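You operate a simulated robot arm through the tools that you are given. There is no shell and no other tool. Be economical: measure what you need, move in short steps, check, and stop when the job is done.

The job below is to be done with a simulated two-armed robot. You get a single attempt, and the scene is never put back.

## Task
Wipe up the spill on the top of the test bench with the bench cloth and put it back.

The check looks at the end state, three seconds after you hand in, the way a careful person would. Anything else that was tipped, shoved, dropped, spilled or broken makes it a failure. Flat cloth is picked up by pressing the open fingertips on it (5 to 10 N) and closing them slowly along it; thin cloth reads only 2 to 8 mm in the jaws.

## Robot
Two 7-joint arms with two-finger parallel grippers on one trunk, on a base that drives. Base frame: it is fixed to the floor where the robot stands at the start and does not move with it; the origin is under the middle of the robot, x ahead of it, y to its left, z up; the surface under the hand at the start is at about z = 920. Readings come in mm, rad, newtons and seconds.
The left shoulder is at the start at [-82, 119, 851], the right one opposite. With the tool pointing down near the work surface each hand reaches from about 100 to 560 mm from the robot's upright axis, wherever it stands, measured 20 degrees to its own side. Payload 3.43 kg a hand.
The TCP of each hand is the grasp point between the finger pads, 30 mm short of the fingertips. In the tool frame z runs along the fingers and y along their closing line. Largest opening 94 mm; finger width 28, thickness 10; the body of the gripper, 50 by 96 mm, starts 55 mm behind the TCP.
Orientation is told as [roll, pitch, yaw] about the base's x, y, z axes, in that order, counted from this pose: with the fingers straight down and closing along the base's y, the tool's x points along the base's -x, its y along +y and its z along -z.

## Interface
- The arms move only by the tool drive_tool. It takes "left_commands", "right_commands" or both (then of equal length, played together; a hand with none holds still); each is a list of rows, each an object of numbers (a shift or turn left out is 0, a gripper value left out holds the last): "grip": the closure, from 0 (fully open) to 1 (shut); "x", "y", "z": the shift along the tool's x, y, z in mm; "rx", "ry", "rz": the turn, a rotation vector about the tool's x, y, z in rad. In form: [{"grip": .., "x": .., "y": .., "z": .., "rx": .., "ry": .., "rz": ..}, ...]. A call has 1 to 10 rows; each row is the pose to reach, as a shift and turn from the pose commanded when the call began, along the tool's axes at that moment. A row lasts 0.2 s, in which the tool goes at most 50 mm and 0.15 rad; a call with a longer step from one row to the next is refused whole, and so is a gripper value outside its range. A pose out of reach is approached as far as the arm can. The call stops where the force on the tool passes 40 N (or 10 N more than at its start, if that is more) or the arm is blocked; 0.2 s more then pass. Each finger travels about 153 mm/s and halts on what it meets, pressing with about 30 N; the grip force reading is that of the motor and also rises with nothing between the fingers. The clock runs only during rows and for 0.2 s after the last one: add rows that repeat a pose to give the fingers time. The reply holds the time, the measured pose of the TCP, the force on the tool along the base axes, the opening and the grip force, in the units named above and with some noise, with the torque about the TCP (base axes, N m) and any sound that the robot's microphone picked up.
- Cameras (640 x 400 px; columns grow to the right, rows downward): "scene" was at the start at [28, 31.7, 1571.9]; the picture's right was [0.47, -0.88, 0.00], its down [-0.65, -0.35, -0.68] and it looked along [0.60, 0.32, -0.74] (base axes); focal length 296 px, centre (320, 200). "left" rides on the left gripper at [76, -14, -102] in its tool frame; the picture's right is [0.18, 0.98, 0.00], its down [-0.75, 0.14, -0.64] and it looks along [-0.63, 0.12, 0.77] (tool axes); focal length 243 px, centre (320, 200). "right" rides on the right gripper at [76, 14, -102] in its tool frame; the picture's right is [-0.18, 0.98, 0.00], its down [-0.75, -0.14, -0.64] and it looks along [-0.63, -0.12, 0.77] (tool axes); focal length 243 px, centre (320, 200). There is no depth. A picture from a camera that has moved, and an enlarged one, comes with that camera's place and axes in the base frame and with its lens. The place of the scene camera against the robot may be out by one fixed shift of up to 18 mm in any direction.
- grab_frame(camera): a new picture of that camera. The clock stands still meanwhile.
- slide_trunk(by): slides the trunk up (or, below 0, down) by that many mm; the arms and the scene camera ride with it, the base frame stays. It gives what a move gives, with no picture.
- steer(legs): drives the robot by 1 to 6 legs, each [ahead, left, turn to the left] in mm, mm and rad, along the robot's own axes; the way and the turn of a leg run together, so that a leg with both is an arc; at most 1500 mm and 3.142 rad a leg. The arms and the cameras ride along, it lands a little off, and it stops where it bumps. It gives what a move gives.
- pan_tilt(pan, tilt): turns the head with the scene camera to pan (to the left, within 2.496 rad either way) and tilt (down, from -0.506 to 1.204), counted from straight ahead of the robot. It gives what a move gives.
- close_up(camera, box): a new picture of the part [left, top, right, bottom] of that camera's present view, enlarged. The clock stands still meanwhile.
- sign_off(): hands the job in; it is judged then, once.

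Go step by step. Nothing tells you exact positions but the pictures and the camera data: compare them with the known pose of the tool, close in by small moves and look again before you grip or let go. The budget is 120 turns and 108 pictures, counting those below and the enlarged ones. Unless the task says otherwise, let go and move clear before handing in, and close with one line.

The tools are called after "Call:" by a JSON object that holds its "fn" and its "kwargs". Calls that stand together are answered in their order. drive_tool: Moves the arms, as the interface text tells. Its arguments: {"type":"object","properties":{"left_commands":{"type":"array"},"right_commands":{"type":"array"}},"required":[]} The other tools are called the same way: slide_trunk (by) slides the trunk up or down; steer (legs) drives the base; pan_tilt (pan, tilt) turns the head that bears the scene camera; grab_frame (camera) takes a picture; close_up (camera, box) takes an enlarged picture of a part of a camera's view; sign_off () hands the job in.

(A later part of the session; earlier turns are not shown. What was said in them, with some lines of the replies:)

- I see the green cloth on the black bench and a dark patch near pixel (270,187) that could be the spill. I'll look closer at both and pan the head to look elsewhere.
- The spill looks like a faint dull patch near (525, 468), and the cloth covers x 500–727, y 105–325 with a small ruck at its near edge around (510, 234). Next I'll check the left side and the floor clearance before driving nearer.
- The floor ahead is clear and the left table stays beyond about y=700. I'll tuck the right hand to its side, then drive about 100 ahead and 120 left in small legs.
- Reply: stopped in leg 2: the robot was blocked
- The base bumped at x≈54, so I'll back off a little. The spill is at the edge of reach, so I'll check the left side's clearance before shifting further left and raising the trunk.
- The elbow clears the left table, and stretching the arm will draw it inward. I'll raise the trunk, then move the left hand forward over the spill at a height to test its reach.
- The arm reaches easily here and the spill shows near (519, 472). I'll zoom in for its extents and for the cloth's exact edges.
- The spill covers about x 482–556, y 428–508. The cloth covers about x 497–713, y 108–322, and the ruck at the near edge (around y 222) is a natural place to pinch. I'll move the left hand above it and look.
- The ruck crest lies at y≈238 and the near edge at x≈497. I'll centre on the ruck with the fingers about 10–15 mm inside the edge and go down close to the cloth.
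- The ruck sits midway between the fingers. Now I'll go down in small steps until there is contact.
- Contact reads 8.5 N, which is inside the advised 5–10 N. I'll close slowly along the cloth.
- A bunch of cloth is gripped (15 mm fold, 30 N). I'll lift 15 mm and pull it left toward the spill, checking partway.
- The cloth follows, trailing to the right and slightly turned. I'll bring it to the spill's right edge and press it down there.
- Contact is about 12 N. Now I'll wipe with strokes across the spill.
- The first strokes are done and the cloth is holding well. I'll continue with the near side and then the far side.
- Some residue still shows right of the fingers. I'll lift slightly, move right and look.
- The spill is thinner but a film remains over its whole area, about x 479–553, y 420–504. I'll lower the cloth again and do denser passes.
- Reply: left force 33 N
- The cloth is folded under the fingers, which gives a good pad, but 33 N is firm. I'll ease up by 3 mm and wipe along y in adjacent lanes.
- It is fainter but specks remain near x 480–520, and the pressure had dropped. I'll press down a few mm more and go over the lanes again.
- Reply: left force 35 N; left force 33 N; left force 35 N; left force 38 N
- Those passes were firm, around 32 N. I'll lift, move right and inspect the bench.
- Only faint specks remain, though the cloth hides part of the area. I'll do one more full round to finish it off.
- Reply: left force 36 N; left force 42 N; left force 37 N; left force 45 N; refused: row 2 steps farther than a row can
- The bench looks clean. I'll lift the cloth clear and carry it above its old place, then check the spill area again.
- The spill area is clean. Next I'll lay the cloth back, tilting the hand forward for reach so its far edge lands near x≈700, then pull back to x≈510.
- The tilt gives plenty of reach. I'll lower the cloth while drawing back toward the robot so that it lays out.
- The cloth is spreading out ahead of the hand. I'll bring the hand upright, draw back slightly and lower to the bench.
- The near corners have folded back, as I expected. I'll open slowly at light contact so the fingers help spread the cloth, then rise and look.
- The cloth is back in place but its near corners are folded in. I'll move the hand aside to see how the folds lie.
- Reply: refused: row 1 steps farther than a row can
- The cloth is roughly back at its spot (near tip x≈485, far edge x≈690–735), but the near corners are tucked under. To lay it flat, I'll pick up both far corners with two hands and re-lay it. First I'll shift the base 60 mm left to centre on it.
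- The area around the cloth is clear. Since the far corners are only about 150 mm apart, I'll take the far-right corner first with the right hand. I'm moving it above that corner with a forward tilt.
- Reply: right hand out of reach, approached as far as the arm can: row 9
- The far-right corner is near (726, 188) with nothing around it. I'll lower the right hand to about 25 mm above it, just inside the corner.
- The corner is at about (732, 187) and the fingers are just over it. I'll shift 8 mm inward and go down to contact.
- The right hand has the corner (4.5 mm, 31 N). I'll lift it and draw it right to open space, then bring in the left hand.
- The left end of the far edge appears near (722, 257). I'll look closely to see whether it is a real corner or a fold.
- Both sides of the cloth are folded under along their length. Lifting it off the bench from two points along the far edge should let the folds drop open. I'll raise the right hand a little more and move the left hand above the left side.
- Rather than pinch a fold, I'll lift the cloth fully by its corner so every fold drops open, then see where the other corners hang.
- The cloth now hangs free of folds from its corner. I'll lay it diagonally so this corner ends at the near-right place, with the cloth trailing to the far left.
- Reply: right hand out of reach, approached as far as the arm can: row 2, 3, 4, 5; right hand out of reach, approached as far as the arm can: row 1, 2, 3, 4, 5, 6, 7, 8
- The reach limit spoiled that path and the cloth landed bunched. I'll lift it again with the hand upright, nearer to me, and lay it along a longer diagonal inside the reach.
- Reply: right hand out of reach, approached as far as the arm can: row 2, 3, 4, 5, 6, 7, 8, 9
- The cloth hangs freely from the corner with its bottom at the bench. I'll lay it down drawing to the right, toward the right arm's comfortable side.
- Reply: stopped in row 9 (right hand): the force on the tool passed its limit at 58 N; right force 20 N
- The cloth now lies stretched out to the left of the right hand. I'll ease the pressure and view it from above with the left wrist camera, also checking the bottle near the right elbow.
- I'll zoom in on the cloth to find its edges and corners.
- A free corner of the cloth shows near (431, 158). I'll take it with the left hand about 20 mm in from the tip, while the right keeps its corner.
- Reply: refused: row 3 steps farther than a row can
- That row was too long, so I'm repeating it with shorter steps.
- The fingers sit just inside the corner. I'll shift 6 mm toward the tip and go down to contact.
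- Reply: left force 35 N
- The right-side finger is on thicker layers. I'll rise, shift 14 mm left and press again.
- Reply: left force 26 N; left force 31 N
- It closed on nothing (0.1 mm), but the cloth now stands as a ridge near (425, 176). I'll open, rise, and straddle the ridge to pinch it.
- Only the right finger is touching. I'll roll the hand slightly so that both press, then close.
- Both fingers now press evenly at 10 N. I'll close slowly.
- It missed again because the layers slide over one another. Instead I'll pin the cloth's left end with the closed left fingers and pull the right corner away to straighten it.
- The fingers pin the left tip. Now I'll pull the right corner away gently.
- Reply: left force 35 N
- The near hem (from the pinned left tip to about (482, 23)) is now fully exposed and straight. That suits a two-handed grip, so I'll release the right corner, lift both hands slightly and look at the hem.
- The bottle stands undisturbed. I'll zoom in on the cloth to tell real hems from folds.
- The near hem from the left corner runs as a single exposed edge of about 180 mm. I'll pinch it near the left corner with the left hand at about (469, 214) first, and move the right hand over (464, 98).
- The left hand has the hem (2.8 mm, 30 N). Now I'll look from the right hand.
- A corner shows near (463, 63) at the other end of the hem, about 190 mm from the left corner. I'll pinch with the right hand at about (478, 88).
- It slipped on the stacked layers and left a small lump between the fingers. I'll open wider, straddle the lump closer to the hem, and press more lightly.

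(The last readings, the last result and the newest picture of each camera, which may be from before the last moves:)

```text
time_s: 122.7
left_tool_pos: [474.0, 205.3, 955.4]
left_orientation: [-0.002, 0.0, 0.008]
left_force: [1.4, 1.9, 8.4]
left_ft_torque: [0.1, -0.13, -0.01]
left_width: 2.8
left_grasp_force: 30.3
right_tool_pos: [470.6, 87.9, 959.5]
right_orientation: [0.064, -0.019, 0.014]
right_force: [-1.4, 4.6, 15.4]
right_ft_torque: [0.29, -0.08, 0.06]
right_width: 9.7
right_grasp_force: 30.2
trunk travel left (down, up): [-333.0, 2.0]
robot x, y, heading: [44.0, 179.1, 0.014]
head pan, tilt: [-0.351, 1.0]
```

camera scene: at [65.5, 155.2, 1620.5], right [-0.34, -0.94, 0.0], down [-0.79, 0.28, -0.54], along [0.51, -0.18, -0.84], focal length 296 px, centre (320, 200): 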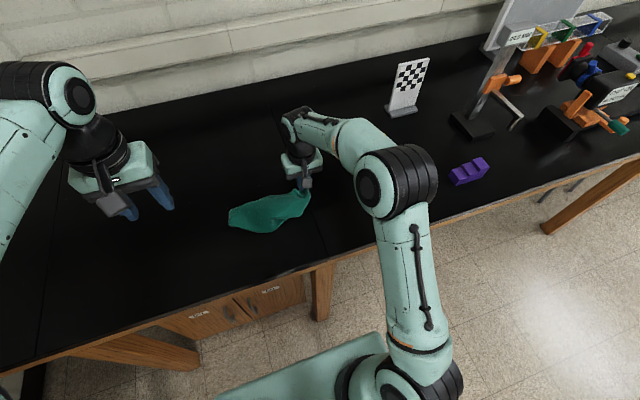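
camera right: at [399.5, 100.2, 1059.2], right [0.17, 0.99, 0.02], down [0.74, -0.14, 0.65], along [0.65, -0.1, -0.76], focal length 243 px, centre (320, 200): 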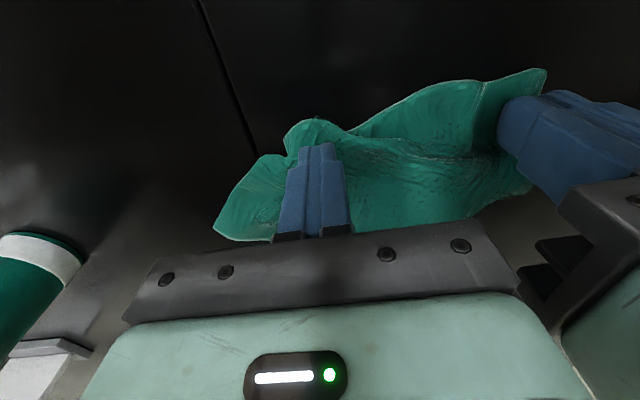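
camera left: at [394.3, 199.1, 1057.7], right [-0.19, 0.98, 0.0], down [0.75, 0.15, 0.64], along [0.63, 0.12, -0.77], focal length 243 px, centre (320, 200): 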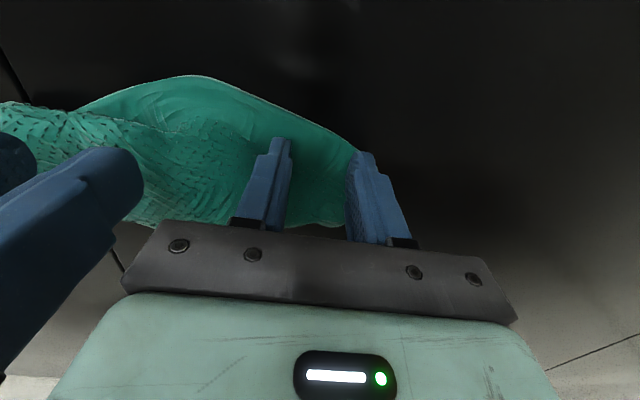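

Both hands now hold the hem (2.8 mm and 9.7 mm). I'll lift together, easing the hands apart slightly.

Call:
{"fn": "drive_tool", "kwargs": {"left_commands": [{"z": -20}, {"z": -50}, {"z": -80}, {"z": -110}, {"z": -140}, {"z": -170}, {"z": -195}, {"z": -195}], "right_commands": [{"z": -20}, {"z": -50}, {"z": -80, "y": -5}, {"z": -110, "y": -10}, {"z": -140, "y": -15}, {"z": -170, "y": -20}, {"z": -193, "y": -25}, {"z": -193, "y": -30}]}}

Call:
{"fn": "pan_tilt", "kwargs": {"pan": 0.0, "tilt": 0.9}}

Call:
{"fn": "grab_frame", "kwargs": {"camera": "scene"}}

```text
time_s: 124.5
left_tool_pos: [472.9, 204.3, 1148.4]
left_orientation: [0.0, 0.002, 0.009]
left_force: [0.2, -0.7, 0.0]
left_ft_torque: [0.02, 0.02, 0.03]
left_width: 0.1
left_grasp_force: 30.2
right_tool_pos: [469.1, 43.0, 1149.6]
right_orientation: [0.065, -0.017, 0.013]
right_force: [0.7, -0.1, -0.9]
right_ft_torque: [0.02, 0.01, -0.02]
right_width: 6.2
right_grasp_force: 29.7
trunk travel left (down, up): [-333.0, 2.0]
robot x, y, heading: [41.6, 185.6, 0.014]
head pan, tilt: [-0.351, 1.0]
```

```text
time_s: 125.4
left_tool_pos: [474.0, 203.7, 1147.6]
left_orientation: [-0.002, 0.002, 0.006]
left_force: [0.0, 0.1, 0.0]
left_ft_torque: [0.01, 0.01, 0.01]
left_width: 0.1
left_grasp_force: 29.6
right_tool_pos: [469.2, 43.7, 1148.1]
right_orientation: [0.065, -0.018, 0.015]
right_force: [-0.2, 0.5, 0.0]
right_ft_torque: [0.02, 0.02, -0.05]
right_width: 6.1
right_grasp_force: 29.7
trunk travel left (down, up): [-333.0, 2.0]
robot x, y, heading: [43.1, 183.8, 0.009]
head pan, tilt: [0.0, 0.901]
```

```text
18 pictures are left
camera scene: at [75.4, 178.9, 1627.7], right [0.01, -1.0, 0.0], down [-0.78, -0.01, -0.62], along [0.62, 0.0, -0.78], focal length 296 px, centre (320, 200)
```

scene: 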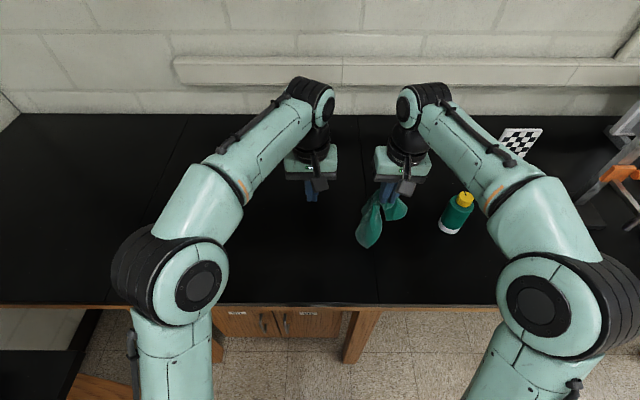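

The left grip slipped out on lifting, but the right holds the hem and the cloth hangs free below it. I'll shift the base left 110 mm so the right arm lines up with the cloth's place, then lay it out forward as I did before.

Call:
{"fn": "steer", "kwargs": {"legs": [[0, 110, 0]]}}

Call:
{"fn": "drive_tool", "kwargs": {"left_commands": [{"y": 20, "z": -10}, {"y": 40, "z": -20}, {"y": 60, "z": -30}, {"y": 80, "z": -40}, {"y": 100, "z": -50}, {"y": 120, "z": -50}], "right_commands": [{"rx": -0.03, "x": -20, "y": 12, "z": -3, "ry": -0.12}, {"rx": -0.06, "x": -50, "y": 24, "z": -6, "ry": -0.24}, {"rx": -0.06, "x": -80, "y": 36, "z": -9, "ry": -0.36}, {"rx": -0.06, "x": -110, "y": 48, "z": -12, "ry": -0.48}, {"rx": -0.06, "x": -140, "y": 60, "z": -14, "ry": -0.6}, {"rx": -0.06, "x": -170, "y": 60, "z": -14, "ry": -0.7}]}}

Call:
{"fn": "grab_frame", "kwargs": {"camera": "scene"}}

```text
time_s: 127.0
left_tool_pos: [471.8, 314.1, 1148.9]
left_orientation: [0.0, 0.003, 0.005]
left_force: [0.6, -0.9, 0.2]
left_ft_torque: [0.01, -0.01, -0.01]
left_width: 0.1
left_grasp_force: 30.1
right_tool_pos: [466.3, 154.1, 1149.4]
right_orientation: [0.066, -0.017, 0.01]
right_force: [-0.1, -0.1, 0.5]
right_ft_torque: [-0.01, 0.0, -0.02]
right_width: 6.0
right_grasp_force: 30.3
trunk travel left (down, up): [-333.0, 2.0]
robot x, y, heading: [40.3, 295.5, 0.006]
head pan, tilt: [0.0, 0.901]
```

```text
time_s: 128.4
left_tool_pos: [473.6, 434.3, 1197.3]
left_orientation: [-0.001, 0.0, 0.005]
left_force: [0.4, -0.4, -0.3]
left_ft_torque: [0.0, 0.0, 0.0]
left_width: 0.2
left_grasp_force: 30.2
right_tool_pos: [636.0, 215.2, 1167.5]
right_orientation: [0.157, -0.715, -0.07]
right_force: [-0.4, 0.1, -0.9]
right_ft_torque: [-0.04, 0.03, -0.03]
right_width: 6.2
right_grasp_force: 30.1
trunk travel left (down, up): [-333.0, 2.0]
robot x, y, heading: [40.2, 296.2, 0.002]
head pan, tilt: [0.0, 0.901]
```

```text
17 pictures are left
camera scene: at [75.3, 290.8, 1627.7], right [0.01, -1.0, 0.0], down [-0.78, 0.0, -0.62], along [0.62, 0.0, -0.78], focal length 296 px, centre (320, 200)
```

scene: 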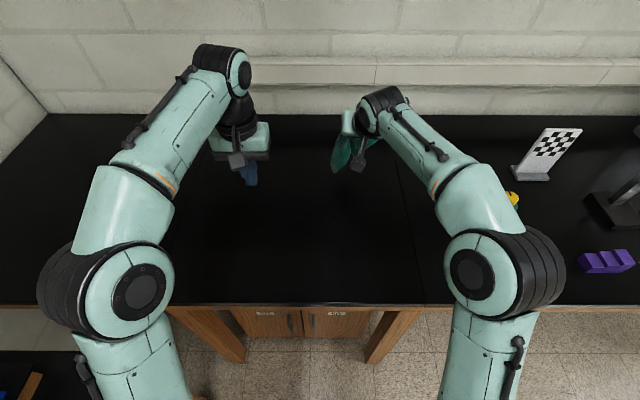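

The right hand is at (636, 215, 1167), tilted forward. I'll lay the cloth by lowering and then drawing back toward x≈515.

Call:
{"fn": "drive_tool", "kwargs": {"right_commands": [{"x": -17.1, "z": 41.3}, {"x": 2.6, "z": 64}, {"x": 30.3, "z": 73}, {"x": 61.8, "z": 78.8}, {"x": 100.9, "z": 78}, {"x": 143.7, "z": 73.9}, {"x": 183.2, "z": 66.1}, {"x": 212, "z": 61}]}}

Call:
{"fn": "close_up", "kwargs": {"camera": "scene", "box": [260, 120, 460, 245]}}

```text
time_s: 130.2
left_tool_pos: [474.1, 434.4, 1197.6]
left_orientation: [-0.001, 0.0, 0.006]
left_force: [-0.3, -0.2, -0.2]
left_ft_torque: [0.0, 0.02, -0.02]
left_width: 0.1
left_grasp_force: 30.1
right_tool_pos: [514.3, 232.8, 985.6]
right_orientation: [0.16, -0.714, -0.072]
right_force: [0.4, -0.1, -0.2]
right_ft_torque: [0.0, -0.01, -0.03]
right_width: 6.0
right_grasp_force: 30.0
trunk travel left (down, up): [-333.0, 2.0]
robot x, y, heading: [41.3, 296.7, 0.003]
head pan, tilt: [0.0, 0.901]
```

```text
3.20 times, centred on (360, 182) of scene
camera zoom: at [74.3, 290.5, 1627.7], right [0.01, -1.0, 0.0], down [-0.78, 0.0, -0.62], along [0.62, 0.0, -0.78], focal length 947 px, centre (192, 256)
```

zoom: 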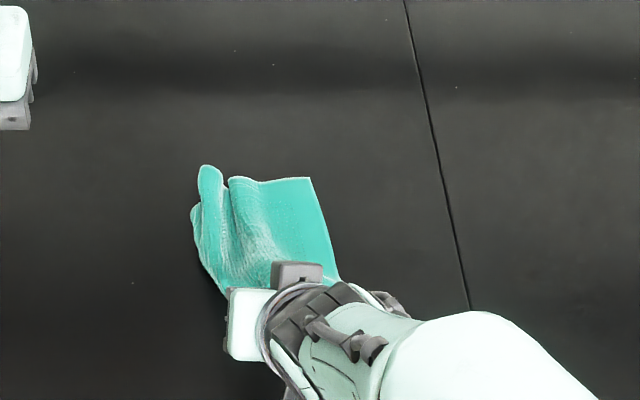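

The cloth lies over x≈500–735, y≈150–290, with its right side flat. I'll bring the hand upright, lower and release.

Call:
{"fn": "drive_tool", "kwargs": {"right_commands": [{"x": 2, "z": -2, "ry": 0.14, "rx": 0.02}, {"x": 4, "z": -4, "ry": 0.28, "rx": 0.04}, {"x": 6, "z": -5, "ry": 0.42, "rx": 0.06}, {"x": 8, "z": -6, "ry": 0.56, "rx": 0.08}, {"x": 8, "z": -6, "ry": 0.7, "rx": 0.1}, {"x": 16, "z": 3, "ry": 0.7, "rx": 0.1}, {"x": 22, "z": 10, "ry": 0.7, "rx": 0.1}]}}

Call:
{"fn": "drive_tool", "kwargs": {"right_commands": [{"grip": 0.9}, {"grip": 0.8}, {"grip": 0.7}, {"grip": 0.65, "z": -8}, {"z": -40}, {"z": -80}, {"z": -120}, {"z": -150, "y": -30}, {"z": -170, "y": -70}, {"z": -180, "y": -110}]}}

Call:
{"fn": "close_up", "kwargs": {"camera": "scene", "box": [260, 120, 460, 245]}}

```text
time_s: 131.8
left_tool_pos: [473.1, 434.3, 1197.3]
left_orientation: [0.0, -0.001, 0.004]
left_force: [-0.4, 0.6, -0.1]
left_ft_torque: [-0.03, -0.04, 0.01]
left_width: 0.0
left_grasp_force: 29.8
right_tool_pos: [505.3, 234.7, 964.1]
right_orientation: [0.029, -0.019, -0.003]
right_force: [-0.7, -2.5, 7.4]
right_ft_torque: [0.03, -0.05, 0.01]
right_width: 5.8
right_grasp_force: 29.9
trunk travel left (down, up): [-333.0, 2.0]
robot x, y, heading: [42.7, 292.9, 0.007]
head pan, tilt: [0.0, 0.901]
```

```text
time_s: 134.0
left_tool_pos: [473.1, 434.6, 1197.4]
left_orientation: [0.001, 0.0, 0.003]
left_force: [-0.4, 0.8, 0.1]
left_ft_torque: [0.01, -0.01, -0.01]
left_width: 0.0
left_grasp_force: 30.2
right_tool_pos: [500.8, 119.7, 1139.0]
right_orientation: [0.028, -0.016, -0.004]
right_force: [-0.1, -0.6, -0.8]
right_ft_torque: [0.02, 0.01, -0.02]
right_width: 32.8
right_grasp_force: 0.1
trunk travel left (down, up): [-333.0, 2.0]
robot x, y, heading: [43.3, 298.1, 0.005]
head pan, tilt: [0.0, 0.901]
```

```text
3.20 times, centred on (360, 182) of scene
camera zoom: at [74.6, 289.3, 1627.7], right [0.01, -1.0, 0.0], down [-0.78, 0.0, -0.62], along [0.62, 0.0, -0.78], focal length 947 px, centre (192, 256)
```

zoom: 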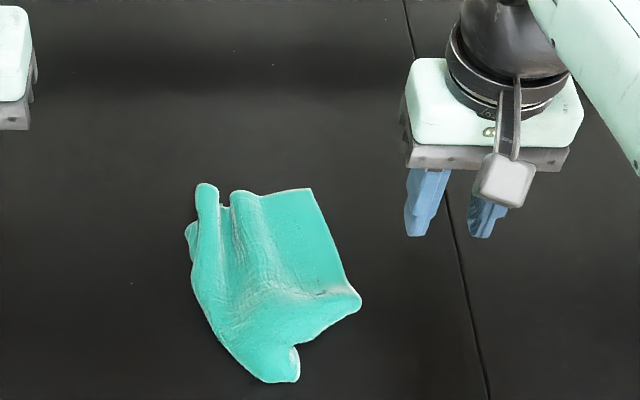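

The cloth is back at its spot, with its right side flat and a few standing pleats on the left. I'll pin the right part lightly with the right hand and pull the left pleat outward with the left hand.

Call:
{"fn": "drive_tool", "kwargs": {"left_commands": [{"grip": 0.5, "x": -17, "y": -24, "z": 20, "ry": -0.05}, {"x": -34, "y": -48, "z": 45, "ry": -0.1}, {"x": -51, "y": -72, "z": 70, "ry": -0.15}, {"x": -68, "y": -96, "z": 100, "ry": -0.2}, {"x": -85, "y": -120, "z": 130, "ry": -0.25}, {"x": -102, "y": -144, "z": 160, "ry": -0.3}, {"x": -117, "y": -158, "z": 190, "ry": -0.3}], "right_commands": [{"grip": 1.0, "x": -10, "y": 7, "z": 25}, {"x": -20, "y": 14, "z": 50}, {"x": -30, "y": 21, "z": 75}, {"x": -40, "y": 28, "z": 100}, {"x": -50, "y": 35, "z": 125}, {"x": -60, "y": 42, "z": 150}, {"x": -69, "y": 45, "z": 170}]}}

Call:
{"fn": "grab_frame", "kwargs": {"camera": "left"}}

```text
time_s: 135.6
left_tool_pos: [591.3, 276.5, 1007.4]
left_orientation: [-0.002, -0.299, 0.006]
left_force: [-0.2, 0.4, 1.0]
left_ft_torque: [-0.03, 0.01, 0.03]
left_width: 46.9
left_grasp_force: 0.0
right_tool_pos: [574.3, 169.0, 971.6]
right_orientation: [0.028, -0.016, -0.003]
right_force: [-0.6, 0.0, -0.4]
right_ft_torque: [0.0, -0.01, 0.0]
right_width: 0.0
right_grasp_force: 30.0
trunk travel left (down, up): [-333.0, 2.0]
robot x, y, heading: [38.6, 298.0, 0.006]
head pan, tilt: [0.0, 0.901]
```

```text
14 pictures are left
camera left: at [489.7, 261.2, 1082.2], right [-0.18, 0.98, -0.06], down [0.53, 0.14, 0.84], along [0.83, 0.12, -0.55], focal length 243 px, centre (320, 200)
```

left: 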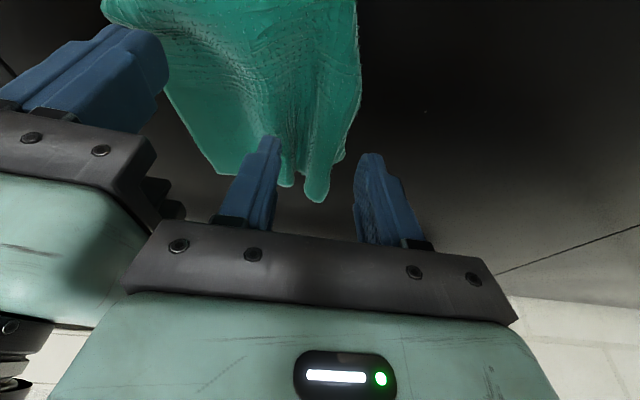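

The fingers straddle the left pleat. I'll lower both hands: the right to pin, the left to light contact.

Call:
{"fn": "drive_tool", "kwargs": {"left_commands": [{"x": 5, "z": 16}, {"x": 10, "z": 32}, {"x": 13.9, "z": 44.9}, {"x": 14.8, "z": 47.7}], "right_commands": [{"z": 5}, {"z": 9}, {"z": 12}, {"z": 15}]}}

```text
time_s: 136.6
left_tool_pos: [591.1, 277.7, 958.1]
left_orientation: [-0.003, -0.301, 0.005]
left_force: [-1.1, -0.5, 5.9]
left_ft_torque: [-0.12, 0.01, 0.0]
left_width: 47.4
left_grasp_force: 0.5
right_tool_pos: [574.4, 169.8, 959.0]
right_orientation: [0.029, -0.017, -0.004]
right_force: [0.5, 0.0, 2.2]
right_ft_torque: [0.0, 0.03, -0.01]
right_width: 0.0
right_grasp_force: 29.7
trunk travel left (down, up): [-333.0, 2.0]
robot x, y, heading: [42.7, 295.7, 0.01]
head pan, tilt: [0.0, 0.901]
```

Call:
{"fn": "drive_tool", "kwargs": {"left_commands": [{"grip": 0.56}, {"grip": 0.62}, {"grip": 0.68}, {"grip": 0.74}, {"grip": 0.8}, {"grip": 0.86}, {"grip": 0.92}, {"grip": 1.0}, {"grip": 1.0}, {"grip": 1.0}], "right_commands": [{"z": 2}, {"z": 3}, {"z": 4}, {"z": 4}, {"z": 4}, {"z": 4}, {"z": 4}, {"z": 4}, {"z": 4}, {"z": 4}]}}

```text
time_s: 138.8
left_tool_pos: [590.0, 276.3, 958.6]
left_orientation: [-0.003, -0.302, 0.005]
left_force: [1.3, -4.8, 12.8]
left_ft_torque: [-0.29, 0.06, 0.08]
left_width: 8.2
left_grasp_force: 30.1
right_tool_pos: [573.8, 170.5, 954.6]
right_orientation: [0.028, -0.019, -0.004]
right_force: [4.1, -2.1, 18.2]
right_ft_torque: [0.01, 0.07, 0.03]
right_width: 0.0
right_grasp_force: 30.5
trunk travel left (down, up): [-333.0, 2.0]
robot x, y, heading: [41.6, 295.7, 0.007]
head pan, tilt: [0.0, 0.901]
```

It is gripped (8 mm) and the right side is pinned. I'll lift slightly and pull left about 55 mm.

Call:
{"fn": "drive_tool", "kwargs": {"left_commands": [{"x": -4, "z": -12}, {"x": -10, "z": -33, "y": 5}, {"x": -10, "z": -33, "y": 20}, {"x": -8, "z": -25, "y": 35}, {"x": -5, "z": -16, "y": 50}, {"x": -3, "z": -9, "y": 58}]}}

Call:
{"fn": "close_up", "kwargs": {"camera": "scene", "box": [260, 120, 460, 245]}}

```text
time_s: 140.2
left_tool_pos: [588.3, 330.1, 967.7]
left_orientation: [-0.007, -0.298, 0.002]
left_force: [-2.4, -23.2, -2.0]
left_ft_torque: [-0.72, 0.04, 0.26]
left_width: 8.4
left_grasp_force: 30.4
right_tool_pos: [573.3, 173.9, 954.2]
right_orientation: [0.035, -0.019, 0.001]
right_force: [3.4, 16.6, 23.4]
right_ft_torque: [0.62, 0.13, -0.17]
right_width: 0.1
right_grasp_force: 30.2
trunk travel left (down, up): [-333.0, 2.0]
robot x, y, heading: [40.4, 296.7, 0.001]
head pan, tilt: [0.0, 0.901]
```

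```text
3.20 times, centred on (360, 182) of scene
camera zoom: at [72.9, 289.7, 1627.8], right [0.01, -1.0, 0.0], down [-0.78, 0.0, -0.62], along [0.62, 0.0, -0.78], focal length 947 px, centre (192, 256)
```

zoom: 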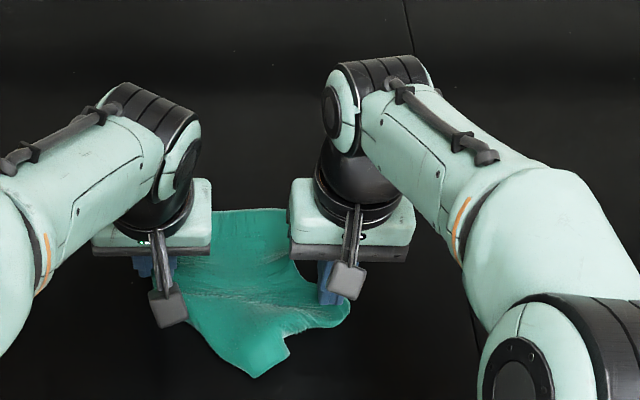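

The cloth is now drawn taut and spread. I'll relax a few mm, lower, release slowly and lift both hands clear.

Call:
{"fn": "drive_tool", "kwargs": {"left_commands": [{"y": -4, "x": 2, "z": 6}, {"y": -4, "x": 2, "z": 8, "grip": 0.93}, {"y": -4, "x": 2, "z": 8, "grip": 0.85}, {"y": -4, "x": 2, "z": 8, "grip": 0.78}, {"y": -4, "x": 0, "z": -2, "grip": 0.75}, {"y": -4, "x": -10, "z": -35}, {"y": -4, "x": -10, "z": -80}, {"y": 30, "x": 0, "z": -110}, {"y": 70, "x": 20, "z": -125}, {"y": 110, "x": 40, "z": -140}], "right_commands": [{}, {}, {}, {}, {"z": -4}, {"z": -40}, {"z": -85}, {"z": -120, "y": -30}, {"z": -140, "y": -70}, {"z": -150, "y": -110}]}}

Call:
{"fn": "close_up", "kwargs": {"camera": "scene", "box": [260, 120, 460, 245]}}

```text
time_s: 142.4
left_tool_pos: [509.6, 445.3, 1089.6]
left_orientation: [-0.003, -0.301, 0.002]
left_force: [-0.4, 0.3, -0.2]
left_ft_torque: [0.03, 0.03, -0.02]
left_width: 23.6
left_grasp_force: 0.0
right_tool_pos: [569.6, 56.8, 1101.2]
right_orientation: [0.028, -0.018, -0.003]
right_force: [-0.5, 0.3, -0.4]
right_ft_torque: [-0.01, -0.02, -0.03]
right_width: 0.0
right_grasp_force: 30.0
trunk travel left (down, up): [-333.0, 2.0]
robot x, y, heading: [42.0, 293.1, 0.005]
head pan, tilt: [0.0, 0.901]
```

```text
3.20 times, centred on (360, 182) of scene
camera zoom: at [73.6, 290.2, 1627.7], right [0.01, -1.0, 0.0], down [-0.78, 0.0, -0.62], along [0.62, 0.0, -0.78], focal length 947 px, centre (192, 256)
```

zoom: 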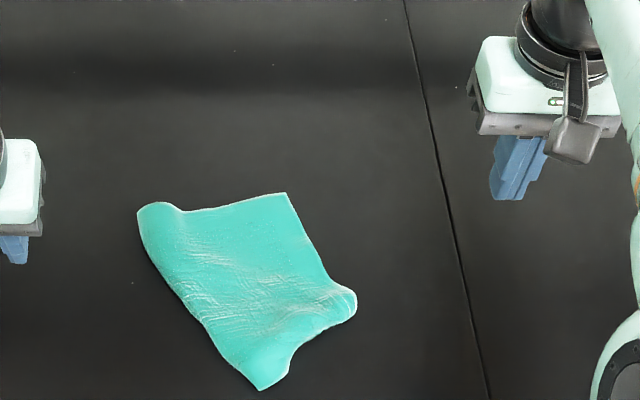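

The cloth is now well spread, its centre at about (610, 226) against the original (605, 213). I'll draw both hands back and take a last look at the spill area and the whole bench.

Call:
{"fn": "drive_tool", "kwargs": {"left_commands": [{"z": -40}, {"z": -60, "x": 40}, {"z": -60, "x": 85}, {"z": -60, "x": 130}], "right_commands": [{"z": -40}, {"z": -60, "x": 40}, {"z": -60, "x": 85}, {"z": -60, "x": 130}]}}

Call:
{"fn": "grab_frame", "kwargs": {"camera": "scene"}}

Call:
{"fn": "close_up", "kwargs": {"camera": "scene", "box": [200, 170, 328, 250]}}

Call:
{"fn": "grab_frame", "kwargs": {"camera": "left"}}

```text
time_s: 143.4
left_tool_pos: [365.0, 446.2, 1109.8]
left_orientation: [-0.003, -0.302, 0.006]
left_force: [0.9, -0.5, 0.5]
left_ft_torque: [-0.04, 0.0, 0.02]
left_width: 23.6
left_grasp_force: 0.0
right_tool_pos: [438.3, 56.5, 1158.6]
right_orientation: [0.027, -0.018, -0.005]
right_force: [-0.8, -0.4, -0.2]
right_ft_torque: [0.03, 0.0, -0.02]
right_width: 0.1
right_grasp_force: 29.2
trunk travel left (down, up): [-333.0, 2.0]
robot x, y, heading: [39.4, 292.1, 0.005]
head pan, tilt: [0.0, 0.901]
```

```text
11 pictures are left
camera scene: at [71.6, 290.3, 1627.6], right [0.01, -1.0, 0.0], down [-0.78, 0.0, -0.62], along [0.62, 0.0, -0.78], focal length 296 px, centre (320, 200)
```

scene: 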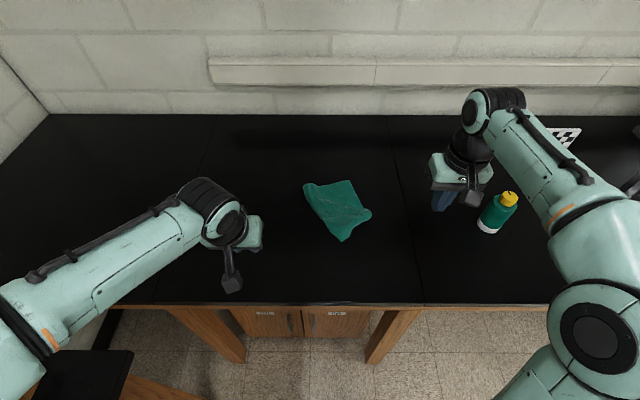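

```text
5.00 times, centred on (264, 210) of scene
camera zoom: at [71.6, 290.3, 1627.6], right [0.01, -1.0, 0.0], down [-0.78, 0.0, -0.62], along [0.62, 0.0, -0.78], focal length 1480 px, centre (600, 150)
```

zoom: 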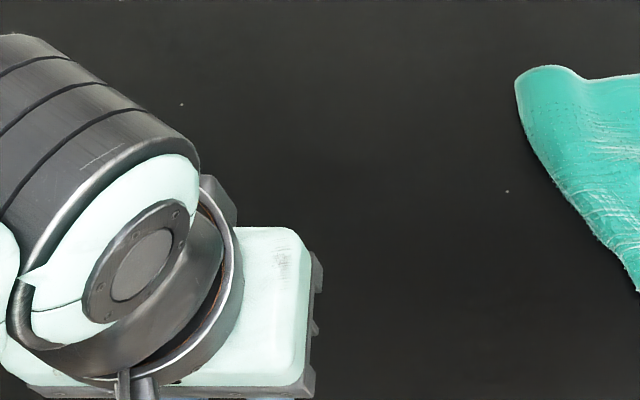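

```text
9 pictures are left
camera left: at [261.9, 431.0, 1184.1], right [-0.18, 0.98, -0.06], down [0.53, 0.14, 0.84], along [0.83, 0.12, -0.55], focal length 243 px, centre (320, 200)
```

left: 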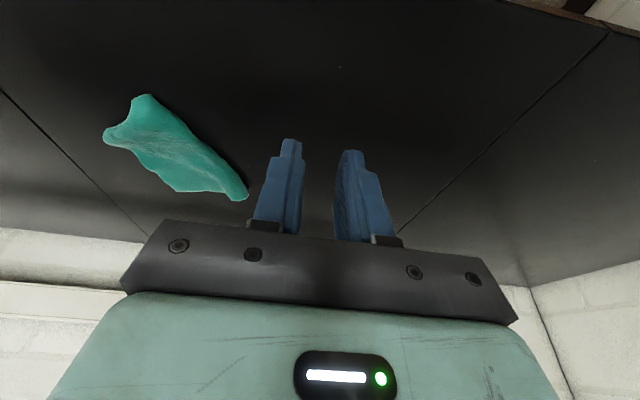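

The bottle and everything else stand untouched. One more zoom on the spill area, which lies between the fingers in the left view.

Call:
{"fn": "close_up", "kwargs": {"camera": "left", "box": [260, 95, 390, 176]}}

```text
4.92 times, centred on (325, 136) of left
camera zoom: at [261.9, 431.0, 1184.1], right [-0.18, 0.98, -0.06], down [0.53, 0.14, 0.84], along [0.83, 0.12, -0.55], focal length 1194 px, centre (295, 518)
```

zoom: 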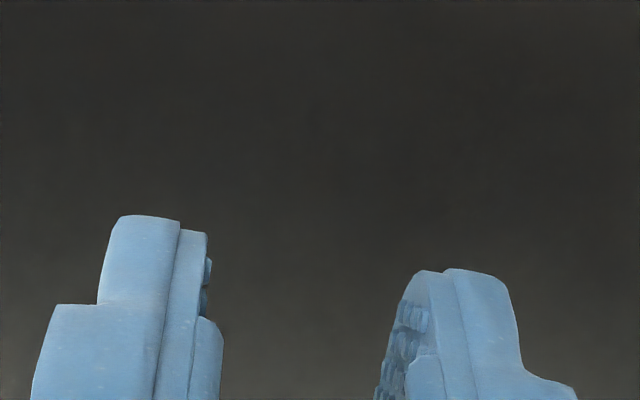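

The spill area is clean, the cloth lies back in its place, and both hands are clear, so I'm handing in.

Call:
{"fn": "sign_off", "kwargs": {}}

```text
The job is handed in.
```

The spill is wiped up and the bench cloth is back in its place, with its centre within about 15 mm of where it started. It now lies turned by roughly 25 degrees, with some corners still folded rather than fully flat. The bottle and other objects I could see on the bench look undisturbed. The base bumped something once under the bench edge while driving up, and I backed it off.
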